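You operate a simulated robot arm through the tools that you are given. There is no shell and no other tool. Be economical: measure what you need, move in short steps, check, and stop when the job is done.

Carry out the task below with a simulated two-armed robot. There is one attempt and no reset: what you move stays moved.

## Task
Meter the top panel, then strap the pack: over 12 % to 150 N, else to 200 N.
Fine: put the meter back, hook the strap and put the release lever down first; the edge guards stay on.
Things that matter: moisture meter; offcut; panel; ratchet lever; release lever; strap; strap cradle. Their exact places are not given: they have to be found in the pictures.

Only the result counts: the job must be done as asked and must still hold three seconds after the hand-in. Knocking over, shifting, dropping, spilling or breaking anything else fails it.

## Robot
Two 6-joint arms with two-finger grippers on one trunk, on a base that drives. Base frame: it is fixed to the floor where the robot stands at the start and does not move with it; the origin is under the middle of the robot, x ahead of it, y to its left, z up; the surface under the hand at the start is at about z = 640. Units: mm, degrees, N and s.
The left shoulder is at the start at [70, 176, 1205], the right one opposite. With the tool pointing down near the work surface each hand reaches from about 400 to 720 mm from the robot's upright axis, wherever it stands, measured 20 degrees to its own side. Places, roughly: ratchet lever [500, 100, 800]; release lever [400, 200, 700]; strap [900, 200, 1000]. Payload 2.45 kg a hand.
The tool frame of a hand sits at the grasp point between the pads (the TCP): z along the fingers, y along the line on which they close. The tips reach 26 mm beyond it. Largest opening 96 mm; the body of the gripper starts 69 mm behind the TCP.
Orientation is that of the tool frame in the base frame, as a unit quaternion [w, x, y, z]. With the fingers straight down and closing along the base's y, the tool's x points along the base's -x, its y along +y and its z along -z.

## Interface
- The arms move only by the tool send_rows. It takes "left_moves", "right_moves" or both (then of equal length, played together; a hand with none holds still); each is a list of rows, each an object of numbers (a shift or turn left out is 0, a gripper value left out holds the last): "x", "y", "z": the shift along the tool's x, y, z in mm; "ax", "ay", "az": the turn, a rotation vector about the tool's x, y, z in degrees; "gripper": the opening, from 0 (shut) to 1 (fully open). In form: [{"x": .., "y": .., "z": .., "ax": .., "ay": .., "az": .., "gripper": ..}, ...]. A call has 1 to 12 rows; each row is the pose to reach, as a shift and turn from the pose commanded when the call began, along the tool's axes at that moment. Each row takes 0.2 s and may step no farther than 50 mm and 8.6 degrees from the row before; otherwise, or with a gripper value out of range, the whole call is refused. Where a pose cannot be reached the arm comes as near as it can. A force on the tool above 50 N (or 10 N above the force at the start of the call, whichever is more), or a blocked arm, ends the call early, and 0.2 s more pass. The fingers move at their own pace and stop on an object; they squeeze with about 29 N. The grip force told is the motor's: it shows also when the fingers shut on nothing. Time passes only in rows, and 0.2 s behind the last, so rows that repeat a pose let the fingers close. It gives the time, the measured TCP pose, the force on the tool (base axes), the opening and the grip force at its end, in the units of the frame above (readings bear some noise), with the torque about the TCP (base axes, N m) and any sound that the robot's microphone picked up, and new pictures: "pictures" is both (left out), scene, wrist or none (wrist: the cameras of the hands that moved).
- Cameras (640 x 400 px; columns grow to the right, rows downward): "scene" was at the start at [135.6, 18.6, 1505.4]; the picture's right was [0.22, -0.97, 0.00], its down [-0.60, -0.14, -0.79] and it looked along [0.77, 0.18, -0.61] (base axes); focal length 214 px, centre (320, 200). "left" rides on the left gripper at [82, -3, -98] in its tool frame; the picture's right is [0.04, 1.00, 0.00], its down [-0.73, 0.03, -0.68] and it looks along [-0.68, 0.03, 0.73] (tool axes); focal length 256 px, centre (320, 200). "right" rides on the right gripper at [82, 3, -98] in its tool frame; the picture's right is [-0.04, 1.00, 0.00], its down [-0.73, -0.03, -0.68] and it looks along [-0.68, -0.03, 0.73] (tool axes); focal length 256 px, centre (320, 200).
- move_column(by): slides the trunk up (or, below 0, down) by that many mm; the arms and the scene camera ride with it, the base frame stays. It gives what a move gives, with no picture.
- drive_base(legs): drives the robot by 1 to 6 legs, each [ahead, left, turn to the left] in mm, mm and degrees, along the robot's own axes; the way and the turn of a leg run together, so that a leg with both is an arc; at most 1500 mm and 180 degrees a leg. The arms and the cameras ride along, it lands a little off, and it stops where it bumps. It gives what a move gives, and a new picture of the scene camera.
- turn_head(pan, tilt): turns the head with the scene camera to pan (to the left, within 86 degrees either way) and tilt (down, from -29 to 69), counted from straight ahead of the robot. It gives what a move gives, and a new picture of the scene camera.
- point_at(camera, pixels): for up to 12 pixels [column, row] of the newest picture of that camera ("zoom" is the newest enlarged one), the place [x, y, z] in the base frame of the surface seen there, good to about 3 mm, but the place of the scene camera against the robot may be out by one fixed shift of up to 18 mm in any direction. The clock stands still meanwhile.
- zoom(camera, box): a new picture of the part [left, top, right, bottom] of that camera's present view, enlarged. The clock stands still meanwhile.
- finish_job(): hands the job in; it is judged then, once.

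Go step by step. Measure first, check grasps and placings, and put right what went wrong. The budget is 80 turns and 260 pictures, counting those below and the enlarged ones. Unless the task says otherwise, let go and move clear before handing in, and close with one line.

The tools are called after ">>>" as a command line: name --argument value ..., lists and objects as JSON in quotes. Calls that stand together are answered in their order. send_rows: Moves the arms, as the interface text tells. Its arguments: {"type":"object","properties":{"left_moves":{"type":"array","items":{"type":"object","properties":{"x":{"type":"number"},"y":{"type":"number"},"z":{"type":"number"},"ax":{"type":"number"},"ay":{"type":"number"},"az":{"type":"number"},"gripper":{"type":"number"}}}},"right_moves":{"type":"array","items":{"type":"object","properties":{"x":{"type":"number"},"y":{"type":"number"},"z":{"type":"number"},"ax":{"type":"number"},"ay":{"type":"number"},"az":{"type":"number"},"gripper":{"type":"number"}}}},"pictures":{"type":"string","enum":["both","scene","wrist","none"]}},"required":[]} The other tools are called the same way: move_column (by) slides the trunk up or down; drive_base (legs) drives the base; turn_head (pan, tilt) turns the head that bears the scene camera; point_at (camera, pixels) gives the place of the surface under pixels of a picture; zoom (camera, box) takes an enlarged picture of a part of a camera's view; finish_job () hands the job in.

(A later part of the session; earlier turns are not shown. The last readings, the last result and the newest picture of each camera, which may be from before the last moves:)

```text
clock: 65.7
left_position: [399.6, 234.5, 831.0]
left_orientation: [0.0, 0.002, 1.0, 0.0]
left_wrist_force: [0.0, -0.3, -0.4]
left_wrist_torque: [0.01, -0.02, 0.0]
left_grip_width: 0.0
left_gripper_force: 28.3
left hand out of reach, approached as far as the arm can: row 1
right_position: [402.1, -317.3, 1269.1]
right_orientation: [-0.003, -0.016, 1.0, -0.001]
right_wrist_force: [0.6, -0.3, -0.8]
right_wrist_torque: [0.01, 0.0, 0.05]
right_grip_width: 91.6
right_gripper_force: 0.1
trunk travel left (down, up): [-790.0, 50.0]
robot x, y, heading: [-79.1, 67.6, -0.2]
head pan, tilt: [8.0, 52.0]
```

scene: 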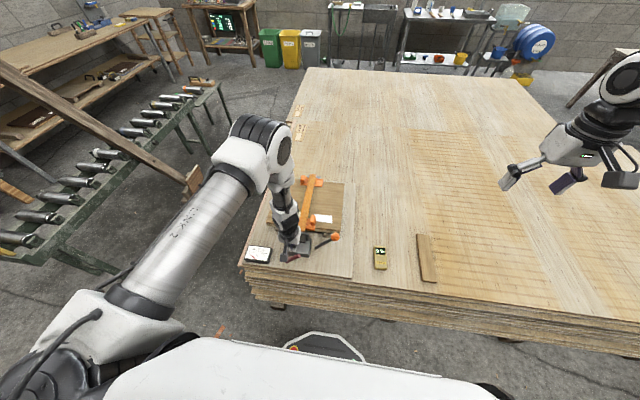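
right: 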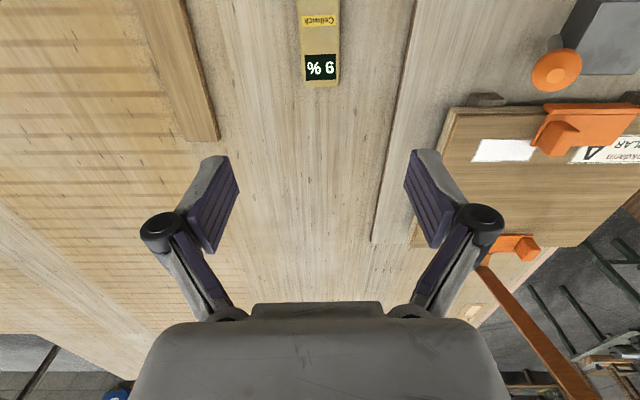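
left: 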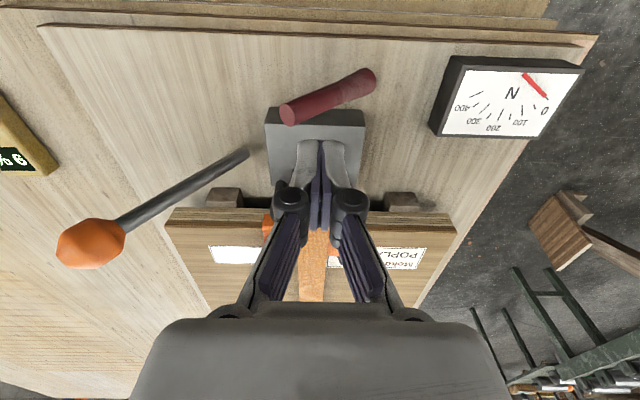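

The handle's lower-left end is domed and the upper-right end is flat, so the pivot is unclear. I'll zoom for any link to the box.

>>> zoom --camera "left" --box '[250, 50, 400, 150]'

>>> zoom --camera "scene" --box '[265, 225, 350, 275]'

>>> point_at --camera "left" --pixels '[[288, 113], [300, 108], [320, 100], [340, 90], [355, 85], [370, 80], [275, 110], [358, 115], [320, 120], [376, 78]]'

```text
4.00 times, centred on (325, 100) of left
```

zoom: 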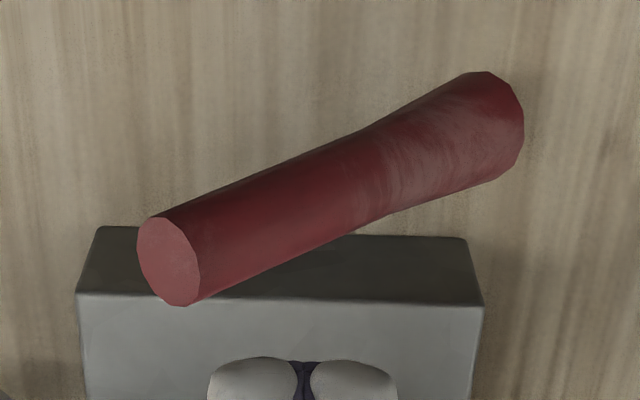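

```text
7.53 times, centred on (308, 250) of scene
```

zoom: 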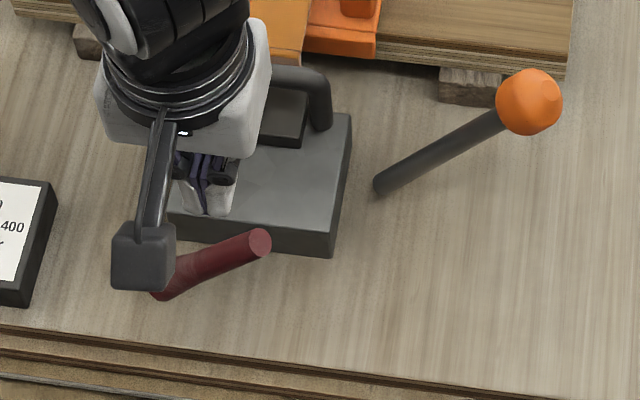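

```text
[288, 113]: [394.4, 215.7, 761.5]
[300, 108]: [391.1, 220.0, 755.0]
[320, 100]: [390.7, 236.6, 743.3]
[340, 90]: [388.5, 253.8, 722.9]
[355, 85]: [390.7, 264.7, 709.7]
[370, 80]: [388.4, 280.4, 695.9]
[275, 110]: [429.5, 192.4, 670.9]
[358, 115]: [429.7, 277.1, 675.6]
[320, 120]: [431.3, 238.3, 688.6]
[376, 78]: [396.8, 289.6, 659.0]
```

Nothing visible links it, but the tip at (396,217,762) is up; I'll push that upper end down gently and watch forces.

>>> send_rows --left_moves '[{"x": 4, "y": -8, "z": 20}, {"x": 4, "y": -8, "z": 35}, {"x": 4, "y": -8, "z": 45}, {"x": 4, "y": -8, "z": 55}, {"x": 4, "y": -8, "z": 65}]' --pictures "wrist"

```text
clock: 66.9
left_position: [391.1, 226.6, 766.4]
left_orientation: [0.001, 0.001, 1.0, -0.001]
left_wrist_force: [0.0, 0.5, 0.4]
left_wrist_torque: [-0.02, 0.0, -0.02]
left_grip_width: 0.0
left_gripper_force: 28.2
right_position: [400.3, -316.9, 1269.1]
right_orientation: [-0.003, -0.015, 1.0, 0.0]
right_wrist_force: [-0.7, -0.8, 0.7]
right_wrist_torque: [0.02, -0.04, 0.05]
right_grip_width: 91.2
right_gripper_force: 0.0
trunk travel left (down, up): [-790.0, 50.0]
robot x, y, heading: [-81.7, 65.2, -0.2]
head pan, tilt: [8.0, 52.0]
```

left: 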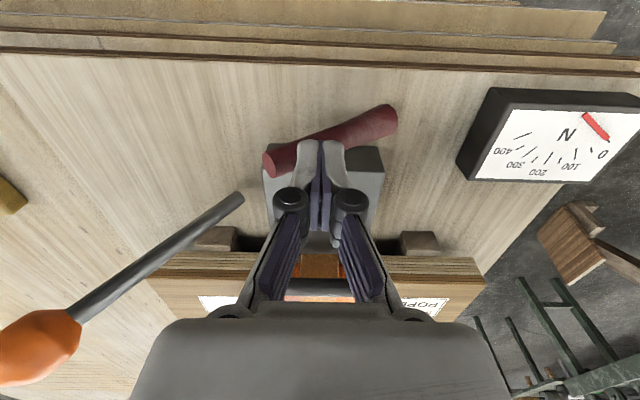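

No force felt with the tips at z 740. I'll measure whether the lever already moved.

>>> point_at --camera "left" --pixels '[[270, 165], [280, 160], [295, 150], [350, 130], [370, 122], [385, 115], [310, 150], [335, 150]]'

>>> zoom --camera "scene" --box '[265, 225, 350, 275]'

```text
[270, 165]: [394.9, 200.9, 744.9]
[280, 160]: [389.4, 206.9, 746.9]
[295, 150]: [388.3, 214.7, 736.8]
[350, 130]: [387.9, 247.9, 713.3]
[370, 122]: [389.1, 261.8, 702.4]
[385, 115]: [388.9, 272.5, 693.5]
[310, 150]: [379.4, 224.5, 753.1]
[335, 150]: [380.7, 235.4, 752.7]
```

```text
7.53 times, centred on (308, 250) of scene
```

zoom: 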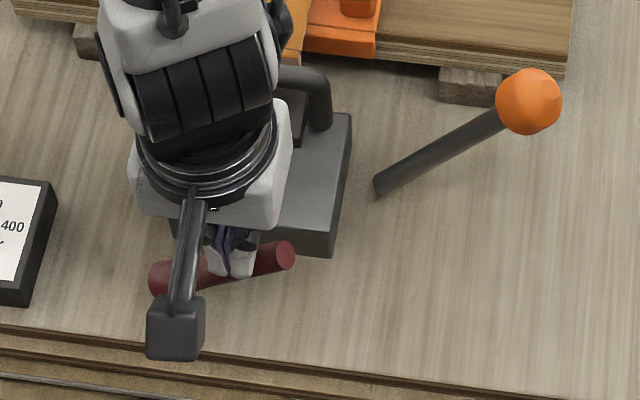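

The lever is turning about its lower-left end (tip now at (395,201,745)) with little force. I'll continue pushing down.

>>> send_rows --left_moves '[{"y": -3, "z": 10}, {"y": -6, "z": 20}, {"y": -8, "z": 30}, {"y": -8, "z": 38}, {"y": -8, "z": 46}, {"y": -8, "z": 54}]' --pictures "wrist"

>>> zoom --camera "scene" --box '[265, 225, 350, 275]'

```text
clock: 68.0
left_position: [390.2, 219.4, 730.4]
left_orientation: [0.0, 0.001, 1.0, 0.002]
left_wrist_force: [-4.0, -2.9, 16.6]
left_wrist_torque: [-0.18, -0.01, -0.05]
left_grip_width: 0.1
left_gripper_force: 29.1
left hand out of reach, approached as far as the arm can: row 1, 2, 3
right_position: [399.2, -318.0, 1270.5]
right_orientation: [-0.002, -0.016, 1.0, -0.001]
right_wrist_force: [-0.1, 0.9, -0.2]
right_wrist_torque: [-0.02, 0.0, -0.02]
right_grip_width: 91.1
right_gripper_force: 0.1
trunk travel left (down, up): [-790.0, 50.0]
robot x, y, heading: [-81.6, 66.1, -0.2]
head pan, tilt: [8.0, 52.0]
stopped in row 5 (left hand): the force on the tool passed its limit at 56 N (the readings are from after the stop); the commanded pose is now the measured one
```

left: 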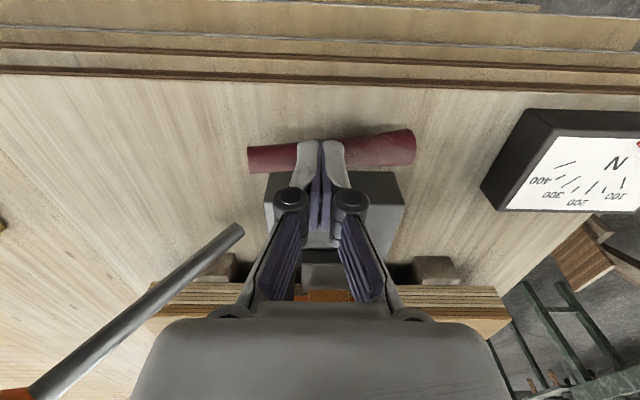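

```text
7.53 times, centred on (308, 250) of scene
```

zoom: 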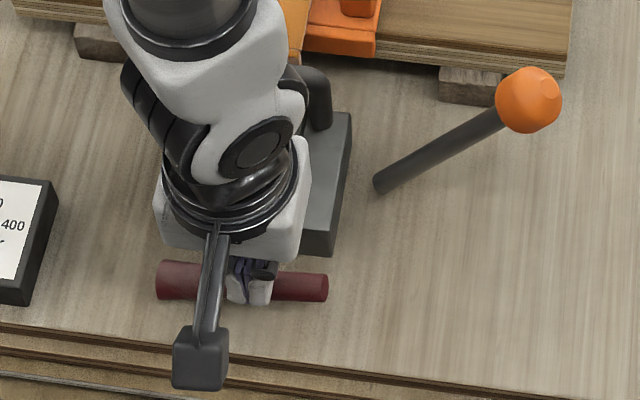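

The lever is horizontal and stopped at 56 N: it is down. I'll withdraw the left hand upward and bring the right hand, turned 90°, above the ratchet knob.

>>> send_rows --left_moves '[{"z": -20}, {"z": -55}, {"z": -90}, {"z": -130}, {"y": 20, "z": -170}, {"y": 50, "z": -200}, {"y": 90, "z": -220}, {"y": 130, "z": -240}, {"y": 165, "z": -255}, {"y": 180, "z": -270}, {"y": 180, "z": -270}, {"y": 180, "z": -270}]' --right_moves '[{"x": -7, "y": 33, "z": 28, "az": -7.4}, {"x": -14, "y": 66, "z": 57, "az": -14.7}, {"x": -21, "y": 99, "z": 85, "az": -22}, {"x": -28, "y": 132, "z": 113, "az": -29.4}, {"x": -35, "y": 165, "z": 142, "az": -36.7}, {"x": -42, "y": 198, "z": 170, "az": -44}, {"x": -49, "y": 231, "z": 198, "az": -51.4}, {"x": -56, "y": 264, "z": 227, "az": -58.7}, {"x": -63, "y": 297, "z": 255, "az": -66}, {"x": -70, "y": 330, "z": 283, "az": -73.4}, {"x": -77, "y": 363, "z": 312, "az": -80.8}, {"x": -84, "y": 397, "z": 335, "az": -88.2}]' --pictures "both"

```text
clock: 70.6
left_position: [394.0, 399.8, 996.4]
left_orientation: [-0.001, 0.002, 1.0, 0.002]
left_wrist_force: [1.0, 0.0, 0.4]
left_wrist_torque: [-0.02, -0.01, 0.01]
left_grip_width: 0.0
left_gripper_force: 28.7
right_position: [518.9, 17.2, 916.6]
right_orientation: [0.003, 0.708, -0.706, -0.003]
right_wrist_force: [0.6, -0.6, -0.1]
right_wrist_torque: [0.0, 0.04, 0.01]
right_grip_width: 91.2
right_gripper_force: 0.0
right hand out of reach, approached as far as the arm can: row 9, 10, 11, 12
trunk travel left (down, up): [-790.0, 50.0]
robot x, y, heading: [-78.8, 69.9, -0.2]
head pan, tilt: [8.0, 52.0]
```

scene: 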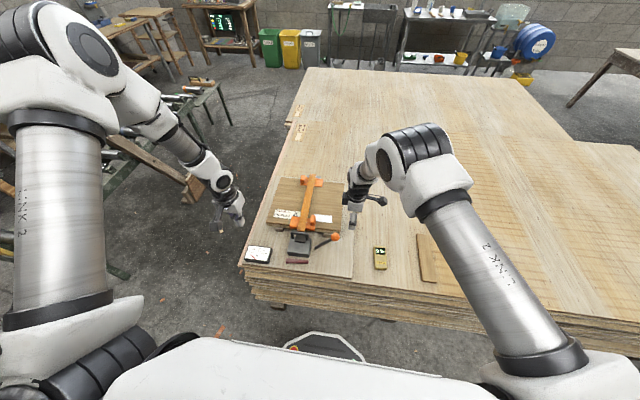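
right: 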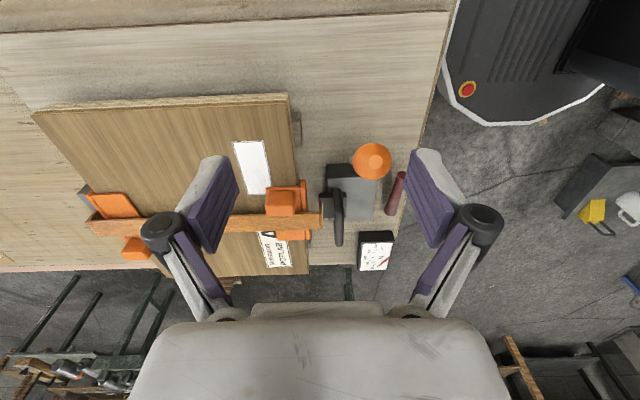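
left: 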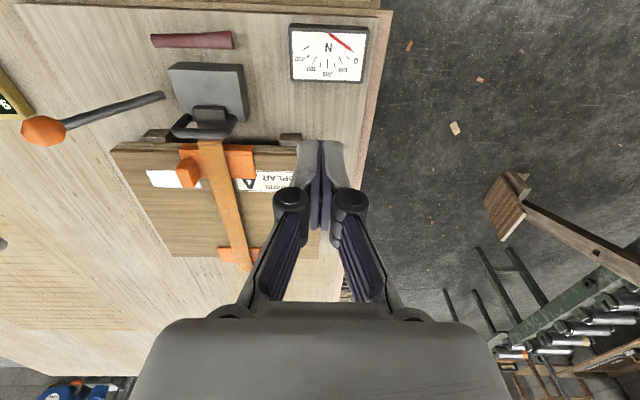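

The release lever stays down. The right arm is limited here, so I'll drive left 150 mm to put the knob in front of the right shoulder.

>>> drive_base --legs '[[0, 150, 0]]'

>>> send_rows --right_moves '[{"x": 20, "y": -10}, {"x": 40, "y": -20}, {"x": 60, "y": -30}, {"x": 85, "y": -40}]' --pictures "both"

```text
clock: 71.9
left_position: [392.9, 547.6, 998.7]
left_orientation: [0.0, 0.001, 1.0, 0.002]
left_wrist_force: [-0.8, -0.4, 0.6]
left_wrist_torque: [0.05, 0.04, 0.02]
left_grip_width: 0.0
left_gripper_force: 28.4
right_position: [517.6, 166.3, 917.6]
right_orientation: [-0.003, -0.707, 0.707, 0.004]
right_wrist_force: [-0.1, -0.3, 0.1]
right_wrist_torque: [0.02, -0.02, 0.0]
right_grip_width: 91.1
right_gripper_force: 0.1
trunk travel left (down, up): [-790.0, 50.0]
robot x, y, heading: [-82.7, 215.2, -0.2]
head pan, tilt: [8.0, 52.0]
```

scene: 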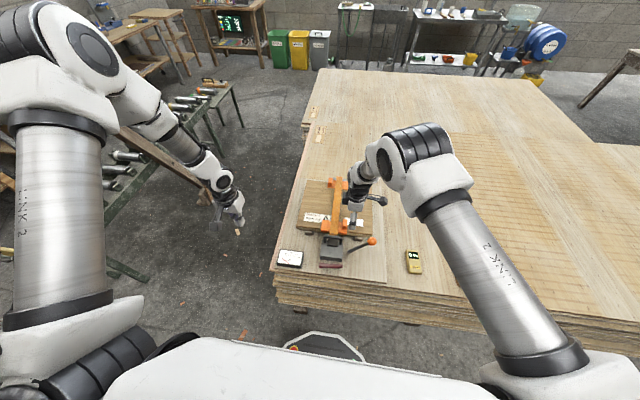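

```text
clock: 72.9
left_position: [394.1, 546.5, 997.9]
left_orientation: [-0.001, 0.002, 1.0, 0.002]
left_wrist_force: [0.2, 0.6, 0.2]
left_wrist_torque: [0.02, 0.03, 0.0]
left_grip_width: 0.1
left_gripper_force: 28.5
right_position: [558.0, 79.7, 917.2]
right_orientation: [-0.003, -0.707, 0.707, 0.003]
right_wrist_force: [-0.2, -0.3, -0.2]
right_wrist_torque: [0.03, 0.0, -0.01]
right_grip_width: 91.2
right_gripper_force: 0.0
trunk travel left (down, up): [-790.0, 50.0]
robot x, y, heading: [-78.2, 219.4, -0.4]
head pan, tilt: [8.0, 52.0]
```

scene: 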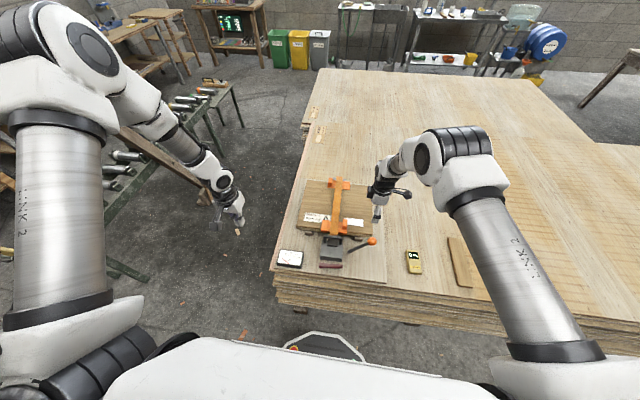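
right: 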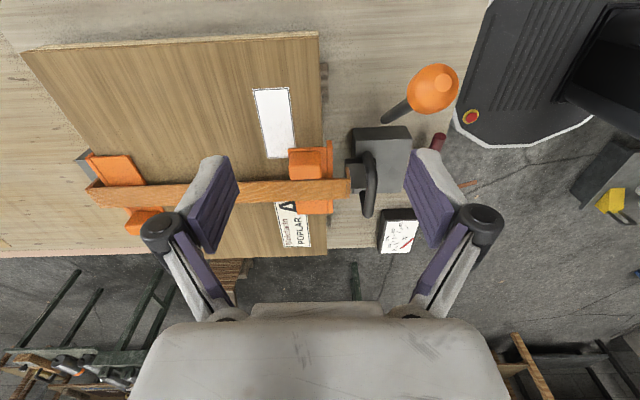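

Now the arm follows (tool x = −Y, tool y = −X). I'll measure the knob and lever in the right picture.

>>> point_at --camera "right" --pixels '[[435, 85], [415, 90], [452, 88], [432, 108], [436, 68], [405, 105], [390, 117], [400, 237], [390, 150], [437, 140]]'

>>> zoom --camera "right" --box '[340, 60, 480, 260]'

```text
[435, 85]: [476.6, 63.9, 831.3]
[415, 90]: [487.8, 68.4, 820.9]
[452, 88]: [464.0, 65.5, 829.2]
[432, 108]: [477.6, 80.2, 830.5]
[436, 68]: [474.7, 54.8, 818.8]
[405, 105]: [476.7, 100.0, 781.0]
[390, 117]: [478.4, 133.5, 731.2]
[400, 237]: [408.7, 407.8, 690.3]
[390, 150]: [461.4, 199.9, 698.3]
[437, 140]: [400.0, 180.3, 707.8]
```

```text
2.00 times, centred on (410, 160) of right
```

zoom: 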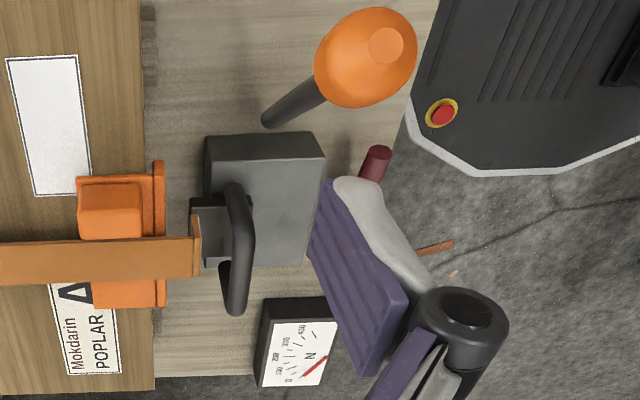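

Knob centre is about (473,73,817). I'll straddle it and close.

>>> send_rows --right_moves '[{"x": 3, "y": 43}, {"x": 7, "y": 85}, {"x": 7, "y": 85, "z": 40}, {"x": 7, "y": 85, "z": 75}, {"x": 7, "y": 85, "z": 100}, {"x": 7, "y": 85, "z": 100, "gripper": 0.5}, {"x": 7, "y": 85, "z": 100, "gripper": 0.2}, {"x": 7, "y": 85, "z": 100, "gripper": 0.2}]' --pictures "both"

```text
clock: 74.7
left_position: [393.9, 549.1, 998.2]
left_orientation: [0.0, 0.002, 1.0, 0.001]
left_wrist_force: [0.3, -0.5, 0.4]
left_wrist_torque: [0.0, -0.01, 0.0]
left_grip_width: 0.0
left_gripper_force: 27.8
right_position: [470.2, 76.8, 817.9]
right_orientation: [-0.003, -0.707, 0.707, 0.003]
right_wrist_force: [-1.7, -2.5, -0.3]
right_wrist_torque: [-0.42, -0.01, -0.02]
right_grip_width: 34.3
right_gripper_force: 28.9
trunk travel left (down, up): [-790.0, 50.0]
robot x, y, heading: [-79.7, 219.2, -0.2]
head pan, tilt: [8.0, 52.0]
```

scene: 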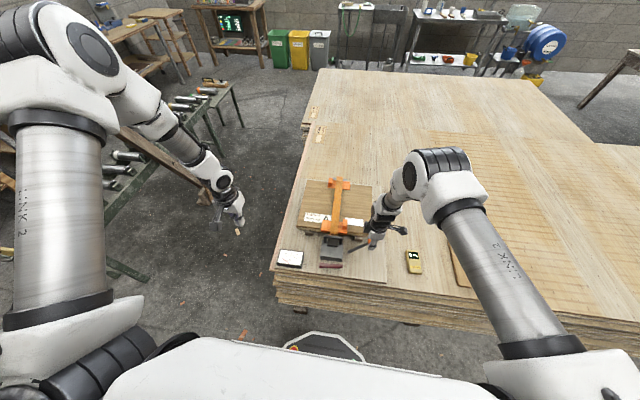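
right: 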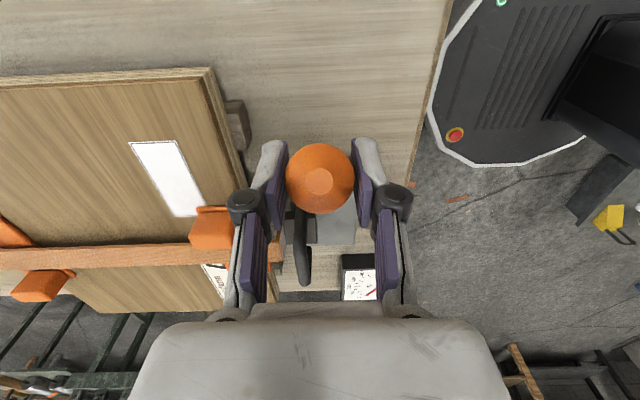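

Knob gripped (34 mm), and the gauge shows between the fingers at (362,285). I'll pull the lever a short way down-right and read force, sound and gauge.

>>> send_rows --right_moves '[{"x": 9, "z": 6}, {"x": 17, "z": 12}, {"x": 25, "z": 19}, {"x": 32, "z": 26}]' --pictures "wrist"

>>> zoom --camera "scene" --box '[265, 215, 425, 285]'

```text
clock: 75.7
left_position: [392.9, 548.4, 996.3]
left_orientation: [0.0, 0.002, 1.0, 0.001]
left_wrist_force: [0.6, 0.1, 0.6]
left_wrist_torque: [0.04, -0.01, -0.01]
left_grip_width: 0.1
left_gripper_force: 28.2
right_position: [470.8, 44.1, 791.8]
right_orientation: [-0.002, -0.707, 0.707, 0.002]
right_wrist_force: [-1.4, 9.0, 2.3]
right_wrist_torque: [0.81, 0.05, -0.01]
right_grip_width: 34.7
right_gripper_force: 29.3
trunk travel left (down, up): [-790.0, 50.0]
robot x, y, heading: [-83.2, 219.1, 0.1]
head pan, tilt: [8.0, 52.0]
```

right: 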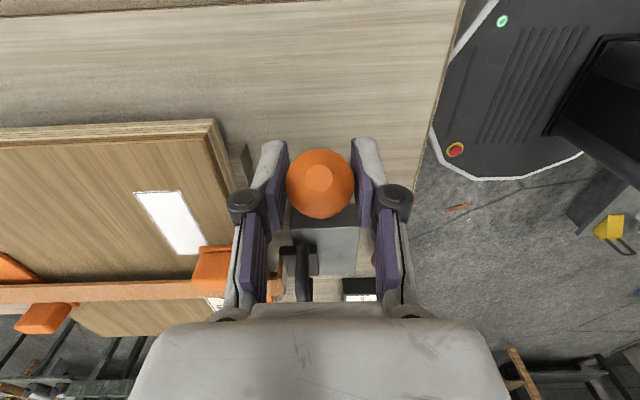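

```text
4.00 times, centred on (345, 250) of scene
```

zoom: 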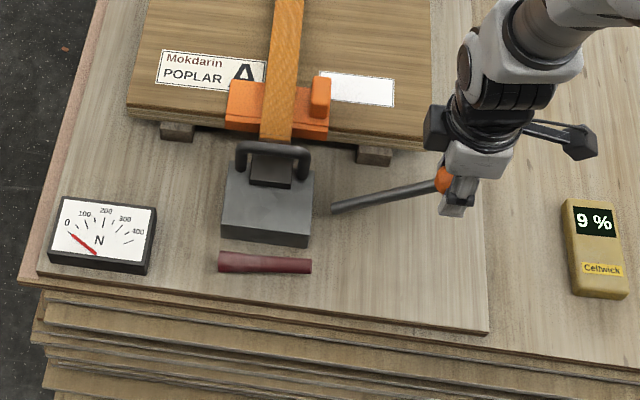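

The lever turned with little force and the gauge is still near 0. I'll follow the arc further down.

>>> send_rows --right_moves '[{"x": 7, "z": 9}, {"x": 14, "z": 18.5}, {"x": 21, "z": 28}, {"x": 27.6, "z": 38.5}, {"x": 33, "z": 49}, {"x": 38.3, "z": 60}, {"x": 43, "z": 71}, {"x": 46.4, "z": 83}]' --pictures "none"

>>> zoom --camera "scene" --box '[265, 215, 425, 285]'

```text
clock: 77.5
left_position: [391.9, 549.6, 998.7]
left_orientation: [0.0, 0.002, 1.0, 0.001]
left_wrist_force: [0.0, -0.3, 0.7]
left_wrist_torque: [0.03, -0.01, 0.01]
left_grip_width: 0.0
left_gripper_force: 28.6
right_position: [471.4, -3.4, 710.1]
right_orientation: [0.002, 0.707, -0.707, -0.001]
right_wrist_force: [6.9, 5.8, 17.8]
right_wrist_torque: [0.4, 0.05, -0.08]
right_grip_width: 34.5
right_gripper_force: 28.7
trunk travel left (down, up): [-790.0, 50.0]
robot x, y, heading: [-78.9, 220.7, -0.3]
head pan, tilt: [8.0, 52.0]
```

```text
4.00 times, centred on (345, 250) of scene
```

zoom: 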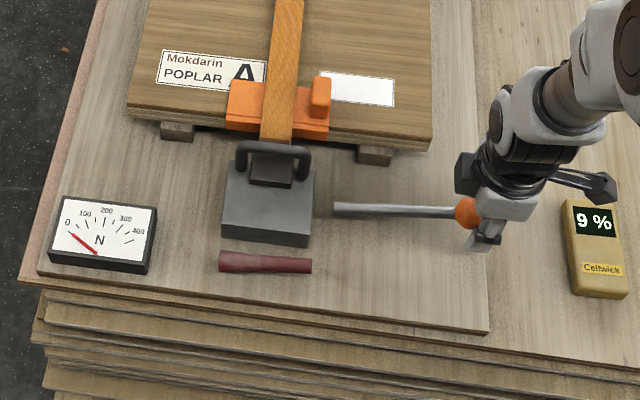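

No click yet and the gauge is still about 0, with 18 N resistance at the bottom. I'll return the lever up along the arc and look again.

>>> send_rows --right_moves '[{"x": -4, "z": -11}, {"x": -9, "z": -22}, {"x": -14, "z": -33}, {"x": -20, "z": -43.5}, {"x": -33.4, "z": -63.5}, {"x": -47.4, "z": -82}, {"x": -63, "z": -96}, {"x": -80.4, "z": -108}]' --pictures "none"

>>> zoom --camera "scene" --box '[265, 215, 425, 285]'

```text
clock: 79.3
left_position: [395.5, 545.9, 997.6]
left_orientation: [-0.001, 0.002, 1.0, 0.003]
left_wrist_force: [-0.1, 1.2, 0.7]
left_wrist_torque: [-0.01, 0.02, 0.0]
left_grip_width: 0.0
left_gripper_force: 28.4
right_position: [471.0, 74.6, 815.1]
right_orientation: [-0.004, -0.707, 0.708, 0.005]
right_wrist_force: [-0.2, -15.3, -15.3]
right_wrist_torque: [-0.56, -0.01, 0.02]
right_grip_width: 34.2
right_gripper_force: 28.8
trunk travel left (down, up): [-790.0, 50.0]
robot x, y, heading: [-81.4, 216.5, -0.3]
head pan, tilt: [8.0, 52.0]
```

```text
4.00 times, centred on (345, 250) of scene
```

zoom: 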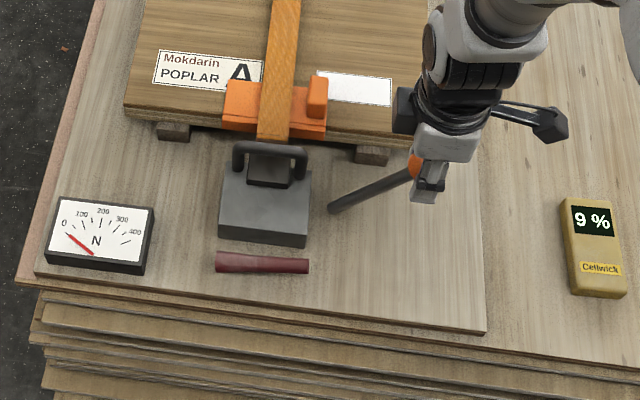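

I'll zoom on the gauge to read the needle precisely.

>>> zoom --camera "scene" --box '[272, 242, 312, 270]'

>>> zoom --camera "right" --box '[240, 180, 400, 310]'

```text
14.29 times, centred on (292, 256) of scene
```

zoom: 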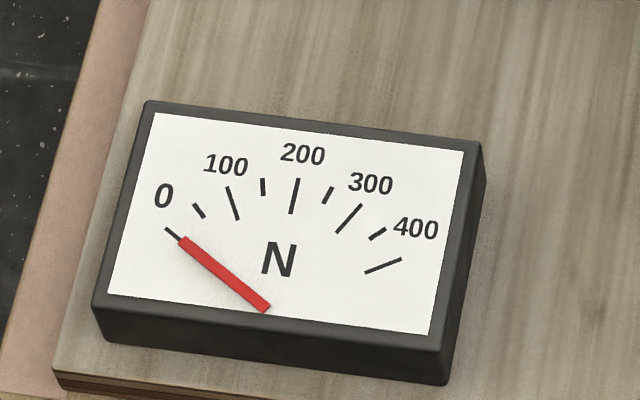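

```text
3.08 times, centred on (320, 245) of right
```

zoom: 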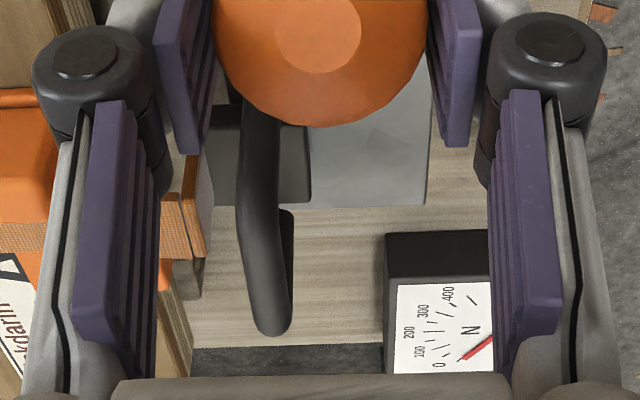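

The needle is exactly at 0, so that stroke did nothing. I'll make a longer down stroke, going on until resistance.

>>> send_rows --right_moves '[{"x": 17, "z": 12}, {"x": 33, "z": 26}, {"x": 47, "z": 44}, {"x": 60, "z": 64}, {"x": 71, "z": 86}, {"x": 78, "z": 105}, {"x": 81, "z": 117}, {"x": 82, "z": 124}, {"x": 83, "z": 131}, {"x": 83, "z": 138}]' --pictures "none"

>>> zoom --camera "scene" --box '[265, 215, 425, 285]'

```text
clock: 81.7
left_position: [389.0, 547.8, 1000.0]
left_orientation: [0.003, 0.003, 1.0, 0.001]
left_wrist_force: [0.1, -0.4, 0.3]
left_wrist_torque: [-0.02, 0.03, -0.01]
left_grip_width: 0.4
left_gripper_force: 28.9
right_position: [470.2, -8.1, 685.4]
right_orientation: [-0.002, -0.705, 0.709, -0.001]
right_wrist_force: [-17.4, -5.0, 46.8]
right_wrist_torque: [1.59, 1.56, 0.17]
right_grip_width: 8.1
right_gripper_force: 29.3
trunk travel left (down, up): [-790.0, 50.0]
robot x, y, heading: [-82.6, 216.5, -0.2]
head pan, tilt: [8.0, 52.0]
stopped in row 10 (right hand): the force on the tool passed its limit at 61 N (the readings are from after the stop); the commanded pose is now the measured one
```

```text
4.00 times, centred on (345, 250) of scene
```

zoom: 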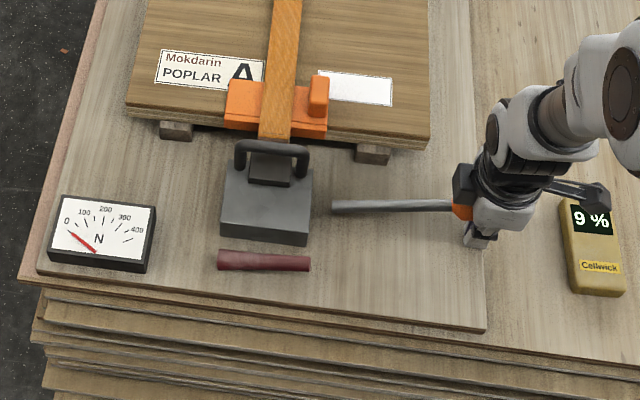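

The fingers slipped past the knob: the lever is at its lower stop (~14°). I'll check the gauge and the strap head closely before going on.

>>> zoom --camera "scene" --box '[272, 242, 312, 270]'

>>> zoom --camera "scene" --box '[312, 225, 352, 285]'

>>> zoom --camera "left" --box '[0, 20, 240, 170]'

```text
14.29 times, centred on (292, 256) of scene
```

zoom: 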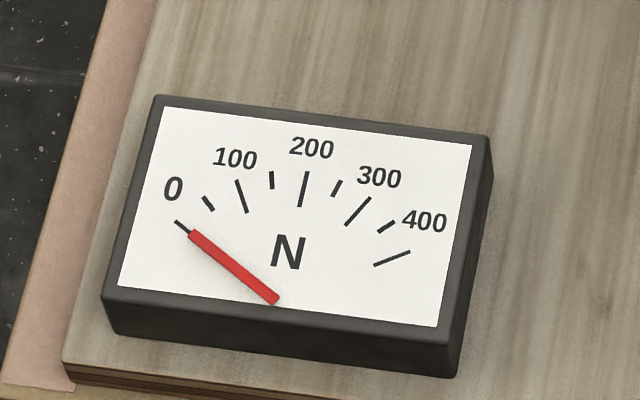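

```text
6.67 times, centred on (332, 255) of scene
```

zoom: 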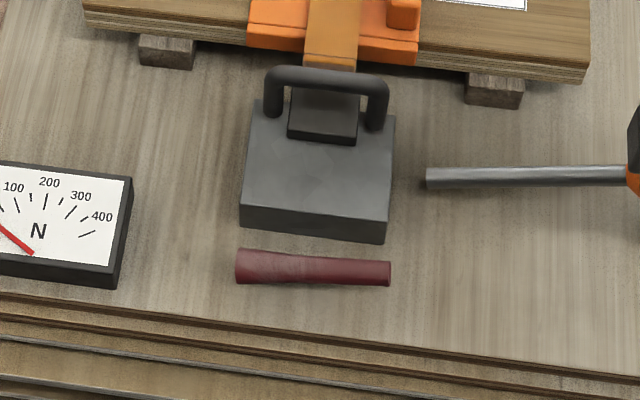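

```text
2.67 times, centred on (120, 95) of left
```

zoom: 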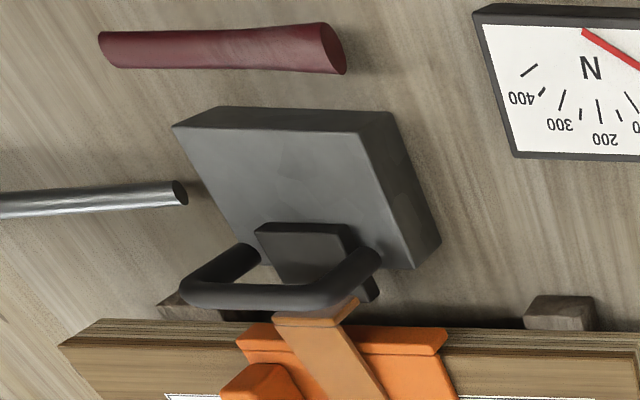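

The strap now bends down over the near guard to the head, so it looks hooked. I'll regrip the knob and try the up-stroke past the starting angle, watching force and sound.

>>> send_rows --right_moves '[{"gripper": 0.8}, {"gripper": 0.8}, {"x": -3, "z": -15, "gripper": 0.8}, {"x": -6, "z": -26, "gripper": 0.8}, {"x": -6, "z": -26, "gripper": 0.2}, {"x": -6, "z": -26, "gripper": 0.2}, {"x": -6, "z": -26, "gripper": 0.2}]' --pictures "wrist"

```text
clock: 83.3
left_position: [394.6, 548.0, 997.1]
left_orientation: [0.0, 0.003, 1.0, 0.002]
left_wrist_force: [-0.4, -0.1, -0.4]
left_wrist_torque: [0.0, -0.02, -0.03]
left_grip_width: 0.1
left_gripper_force: 28.5
right_position: [473.6, -2.8, 706.3]
right_orientation: [-0.002, -0.706, 0.708, 0.0]
right_wrist_force: [0.6, 0.9, 1.1]
right_wrist_torque: [0.0, 0.04, -0.05]
right_grip_width: 19.3
right_gripper_force: 0.0
trunk travel left (down, up): [-790.0, 50.0]
robot x, y, heading: [-80.7, 218.2, 0.0]
head pan, tilt: [8.0, 52.0]
```

right: 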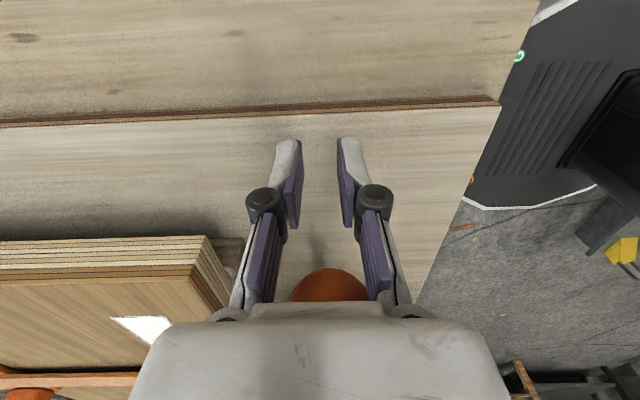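

The fingers closed on nothing: the knob sprang away (seen at (330,288)). I'll locate it.

>>> point_at --camera "right" --pixels '[[330, 285], [310, 290], [350, 290]]'

>>> zoom --camera "scene" --box '[265, 205, 425, 290]'

```text
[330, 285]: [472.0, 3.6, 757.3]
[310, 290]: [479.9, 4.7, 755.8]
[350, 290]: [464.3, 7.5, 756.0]
```

```text
4.00 times, centred on (345, 248) of scene
```

zoom: 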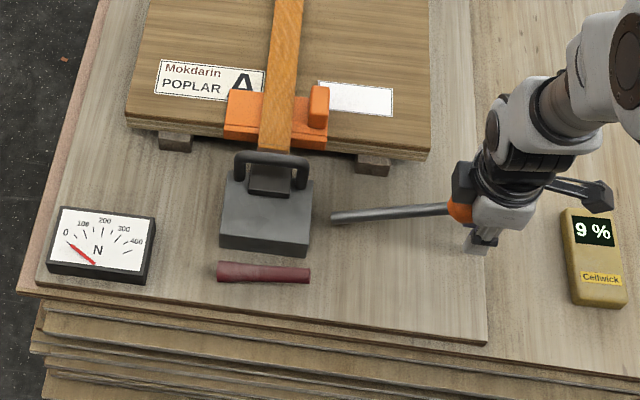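

The knob rests at about (472,15,750), i.e. the grip slipped under load: the down stroke is the working one. I'll go round, close the fingers and push down on the rod from above at y≈45.

>>> send_rows --right_moves '[{"x": 25, "gripper": 0}, {"x": 45, "z": -15, "gripper": 0}, {"x": 45, "z": -60}, {"x": 45, "z": -105}, {"x": 30, "z": -145}, {"x": -5, "z": -155}, {"x": -35, "y": 1, "z": -155}, {"x": -48, "y": 1, "z": -150}]' --pictures "both"

>>> point_at --camera "scene" --pixels '[[350, 257], [360, 256], [370, 255]]'

```text
clock: 85.1
left_position: [393.7, 546.7, 997.5]
left_orientation: [0.0, 0.002, 1.0, 0.003]
left_wrist_force: [-0.9, 0.2, -0.1]
left_wrist_torque: [0.01, 0.0, 0.02]
left_grip_width: 0.1
left_gripper_force: 28.7
right_position: [473.1, 47.1, 857.3]
right_orientation: [-0.002, -0.706, 0.708, 0.001]
right_wrist_force: [0.4, 0.5, -0.3]
right_wrist_torque: [0.03, 0.01, 0.0]
right_grip_width: 0.0
right_gripper_force: 28.8
trunk travel left (down, up): [-790.0, 50.0]
robot x, y, heading: [-78.8, 220.4, -0.1]
head pan, tilt: [8.0, 52.0]
```

scene: 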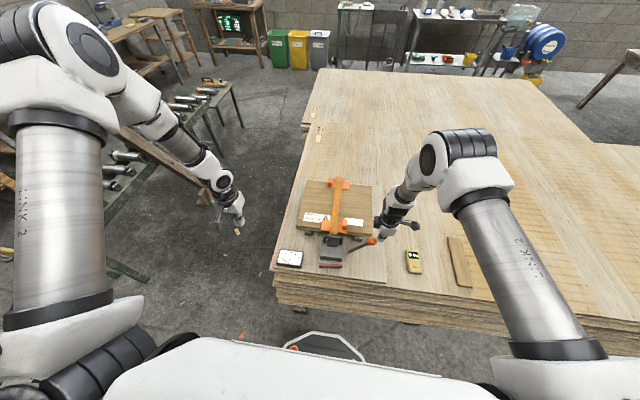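
right: 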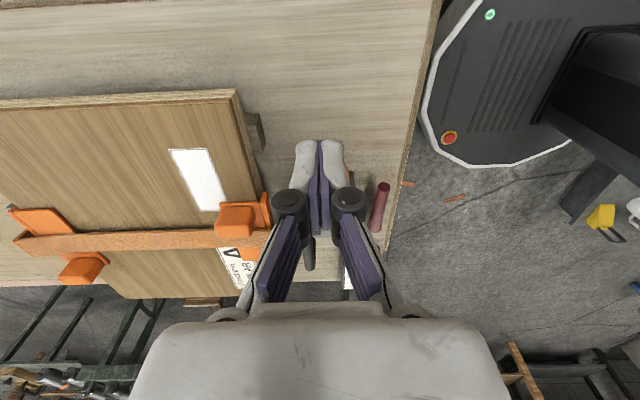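

```text
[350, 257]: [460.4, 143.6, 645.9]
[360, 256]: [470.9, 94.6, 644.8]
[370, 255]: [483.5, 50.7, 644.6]
```

The lever seems to have swung up again; I'll measure the knob.

>>> zoom --camera "scene" --box '[265, 205, 425, 290]'

>>> point_at --camera "scene" --pixels '[[372, 241], [352, 248], [360, 245]]'

```text
4.00 times, centred on (345, 248) of scene
```

zoom: 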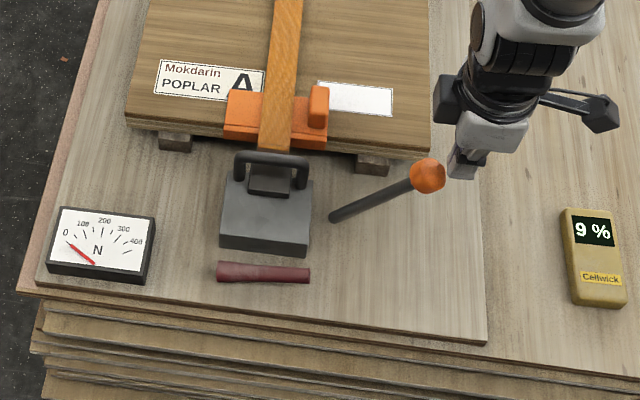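

```text
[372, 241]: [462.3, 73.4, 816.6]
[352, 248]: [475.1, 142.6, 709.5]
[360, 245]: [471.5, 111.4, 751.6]
```

The lever springs back to its rest angle by itself. I'll do a firm down stroke by pushing the rod with closed fingers from its upper-left side along the arc.

>>> send_rows --right_moves '[{"x": -15, "z": -30}, {"x": -60, "z": -30}, {"x": -98, "z": -30}, {"x": -98, "z": 10}, {"x": -96, "z": 36}, {"x": -84, "z": 39}, {"x": -62, "z": 53}, {"x": -42, "z": 70.5}, {"x": -26, "z": 91}, {"x": -14, "z": 114}, {"x": -8.5, "z": 129}, {"x": -5, "z": 140}]' --pictures "none"

>>> zoom --camera "scene" --box '[265, 205, 425, 290]'

```text
clock: 87.4
left_position: [391.3, 547.9, 998.6]
left_orientation: [0.001, 0.002, 1.0, 0.0]
left_wrist_force: [0.4, 0.7, -1.0]
left_wrist_torque: [0.0, 0.01, 0.04]
left_grip_width: 0.1
left_gripper_force: 28.7
right_position: [474.6, 61.0, 742.6]
right_orientation: [0.0, -0.707, 0.707, -0.003]
right_wrist_force: [-11.9, 7.8, 33.9]
right_wrist_torque: [-0.26, 0.43, -0.22]
right_grip_width: 0.0
right_gripper_force: 28.7
trunk travel left (down, up): [-790.0, 50.0]
robot x, y, heading: [-81.6, 213.7, -0.3]
head pan, tilt: [8.0, 52.0]
stopped in row 11 (right hand): the force on the tool passed its limit at 67 N (the readings are from after the stop); the commanded pose is now the measured one
```

```text
4.00 times, centred on (345, 248) of scene
```

zoom: 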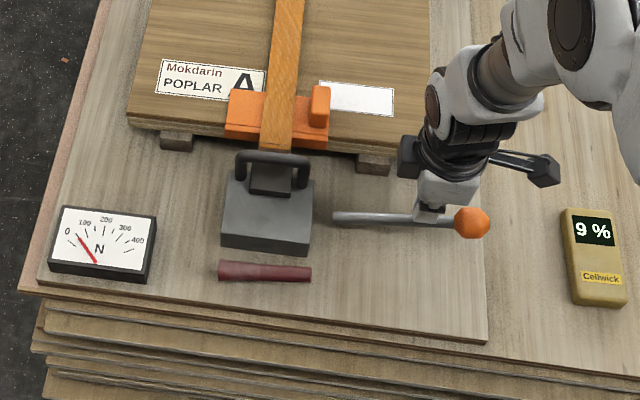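

The gauge moved. The bottom stop came at TCP (61,743). I'll read the gauge.

>>> zoom --camera "scene" --box '[272, 242, 312, 272]'

```text
13.33 times, centred on (292, 257) of scene
```

zoom: 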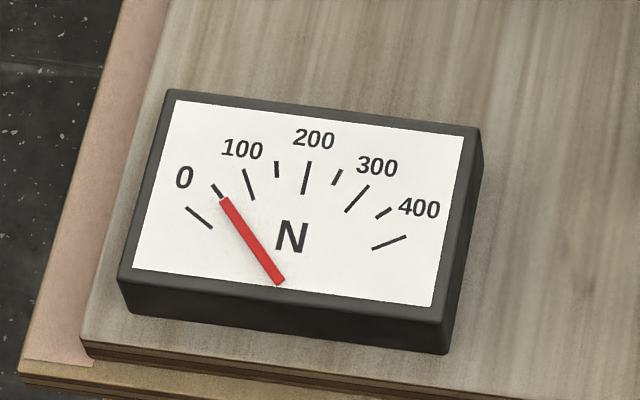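

It reads 50 N. I'll do one more full stroke (let the lever rise to rest, then push to the stop) and read again.

>>> send_rows --right_moves '[{"x": -12, "z": -23.4}, {"x": -28, "z": -44}, {"x": -48, "z": -61.4}, {"x": -74, "z": -79}, {"x": -84, "z": -88}, {"x": -84, "z": -88}, {"x": -70, "z": -75.4}, {"x": -48, "z": -61.4}, {"x": -28, "z": -44}, {"x": -12, "z": -23.4}, {"x": 0, "z": 0}, {"x": 3, "z": 5}]' --pictures "none"

>>> zoom --camera "scene" --box '[265, 205, 425, 290]'

>>> zoom --camera "scene" --box '[272, 242, 312, 272]'

```text
clock: 90.2
left_position: [387.5, 550.0, 999.8]
left_orientation: [0.002, 0.001, 1.0, 0.0]
left_wrist_force: [0.0, -0.7, 0.8]
left_wrist_torque: [0.02, 0.0, 0.03]
left_grip_width: 0.0
left_gripper_force: 28.2
right_position: [476.4, 60.2, 743.2]
right_orientation: [-0.004, 0.708, -0.706, 0.006]
right_wrist_force: [-17.5, 13.1, 40.1]
right_wrist_torque: [-0.14, 0.66, -0.31]
right_grip_width: 0.0
right_gripper_force: 28.5
trunk travel left (down, up): [-790.0, 50.0]
robot x, y, heading: [-80.9, 216.5, -0.1]
head pan, tilt: [8.0, 52.0]
stopped in row 12 (right hand): the force on the tool passed its limit at 57 N (the readings are from after the stop); the commanded pose is now the measured one
```

```text
4.00 times, centred on (345, 248) of scene
```

zoom: 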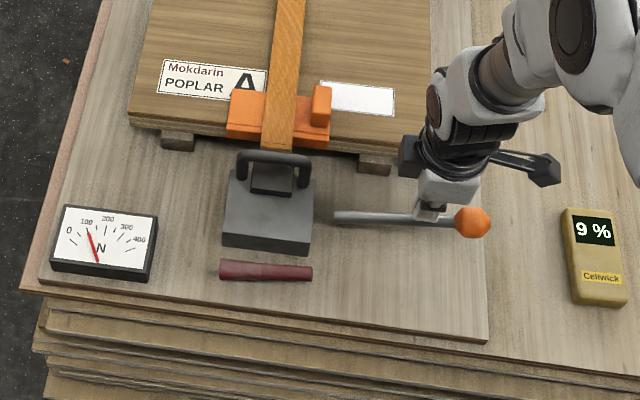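

```text
13.33 times, centred on (292, 257) of scene
```

zoom: 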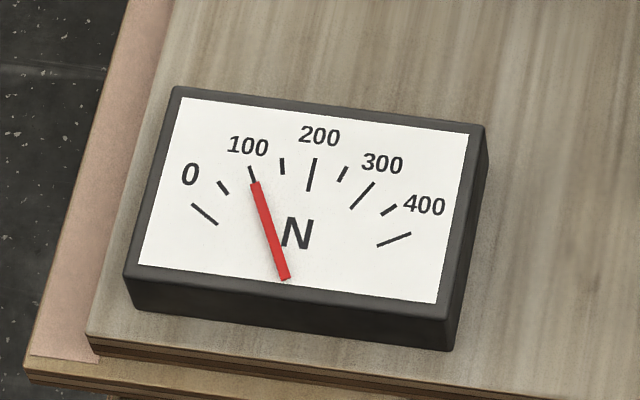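

100 N: each full stroke gives 50 N. I'll do the third stroke.

>>> send_rows --right_moves '[{"x": -12, "y": 2, "z": -23.4}, {"x": -28, "y": 2, "z": -44}, {"x": -48, "y": 2, "z": -61.4}, {"x": -74, "y": 2, "z": -79}, {"x": -84, "y": 2, "z": -88}, {"x": -84, "y": 2, "z": -88}, {"x": -70, "y": 2, "z": -75.4}, {"x": -48, "y": 2, "z": -61.4}, {"x": -28, "y": 2, "z": -44}, {"x": -12, "y": 2, "z": -23.4}, {"x": 0, "y": 2, "z": 0}, {"x": 3, "y": 2, "z": 5}]' --pictures "none"

>>> zoom --camera "scene" --box '[272, 242, 312, 272]'

```text
clock: 92.6
left_position: [391.4, 549.3, 997.1]
left_orientation: [0.001, 0.001, 1.0, 0.001]
left_wrist_force: [0.4, -0.4, -0.1]
left_wrist_torque: [0.0, 0.03, -0.02]
left_grip_width: 0.1
left_gripper_force: 28.4
right_position: [475.3, 61.6, 744.0]
right_orientation: [-0.003, 0.707, -0.707, 0.003]
right_wrist_force: [-11.4, 5.9, 25.5]
right_wrist_torque: [-0.18, 0.42, -0.16]
right_grip_width: 0.0
right_gripper_force: 28.5
trunk travel left (down, up): [-790.0, 50.0]
robot x, y, heading: [-80.9, 222.0, 0.1]
head pan, tilt: [8.0, 52.0]
stopped in row 12 (right hand): the force on the tool passed its limit at 70 N (the readings are from after the stop); the commanded pose is now the measured one
```

```text
13.33 times, centred on (292, 257) of scene
```

zoom: 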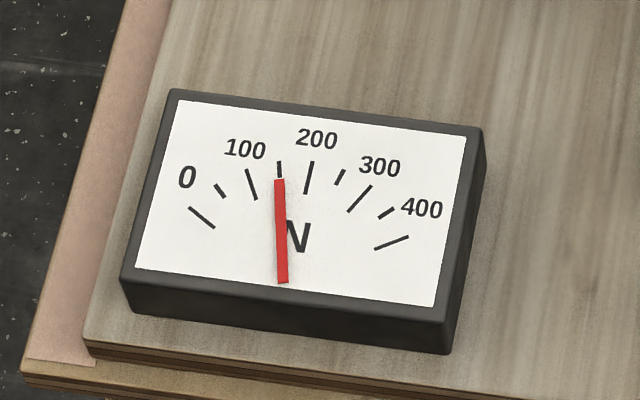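

Now 150 N; one more stroke to reach 200 N.

>>> send_rows --right_moves '[{"x": -12, "z": -23.4}, {"x": -28, "z": -44}, {"x": -48, "z": -61.4}, {"x": -74, "z": -79}, {"x": -84, "z": -88}, {"x": -84, "z": -88}, {"x": -70, "z": -75.4}, {"x": -48, "z": -61.4}, {"x": -28, "z": -44}, {"x": -12, "z": -23.4}, {"x": 0, "z": 0}, {"x": 3, "z": 5}]' --pictures "none"

>>> zoom --camera "scene" --box '[272, 242, 312, 272]'

```text
clock: 95.4
left_position: [388.1, 550.9, 1000.0]
left_orientation: [0.003, 0.001, 1.0, 0.001]
left_wrist_force: [-0.7, -0.6, -0.2]
left_wrist_torque: [-0.01, 0.0, 0.02]
left_grip_width: 0.1
left_gripper_force: 28.3
right_position: [476.8, 61.3, 742.1]
right_orientation: [-0.006, 0.71, -0.704, 0.008]
right_wrist_force: [-14.0, 13.7, 36.4]
right_wrist_torque: [-0.08, 0.62, -0.28]
right_grip_width: 0.0
right_gripper_force: 28.9
trunk travel left (down, up): [-790.0, 50.0]
robot x, y, heading: [-77.9, 219.2, -0.0]
head pan, tilt: [8.0, 52.0]
stopped in row 12 (right hand): the force on the tool passed its limit at 57 N (the readings are from after the stop); the commanded pose is now the measured one
```

```text
13.33 times, centred on (292, 257) of scene
```

zoom: 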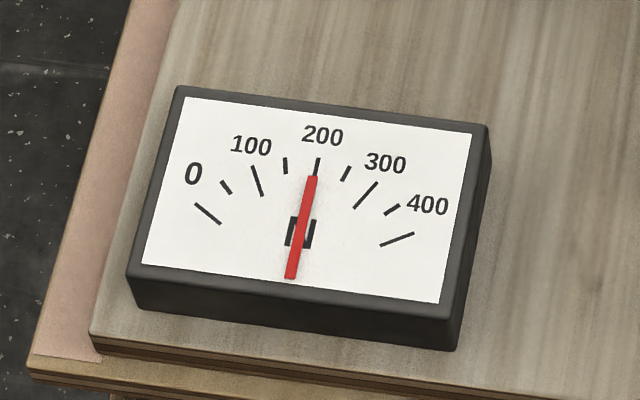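

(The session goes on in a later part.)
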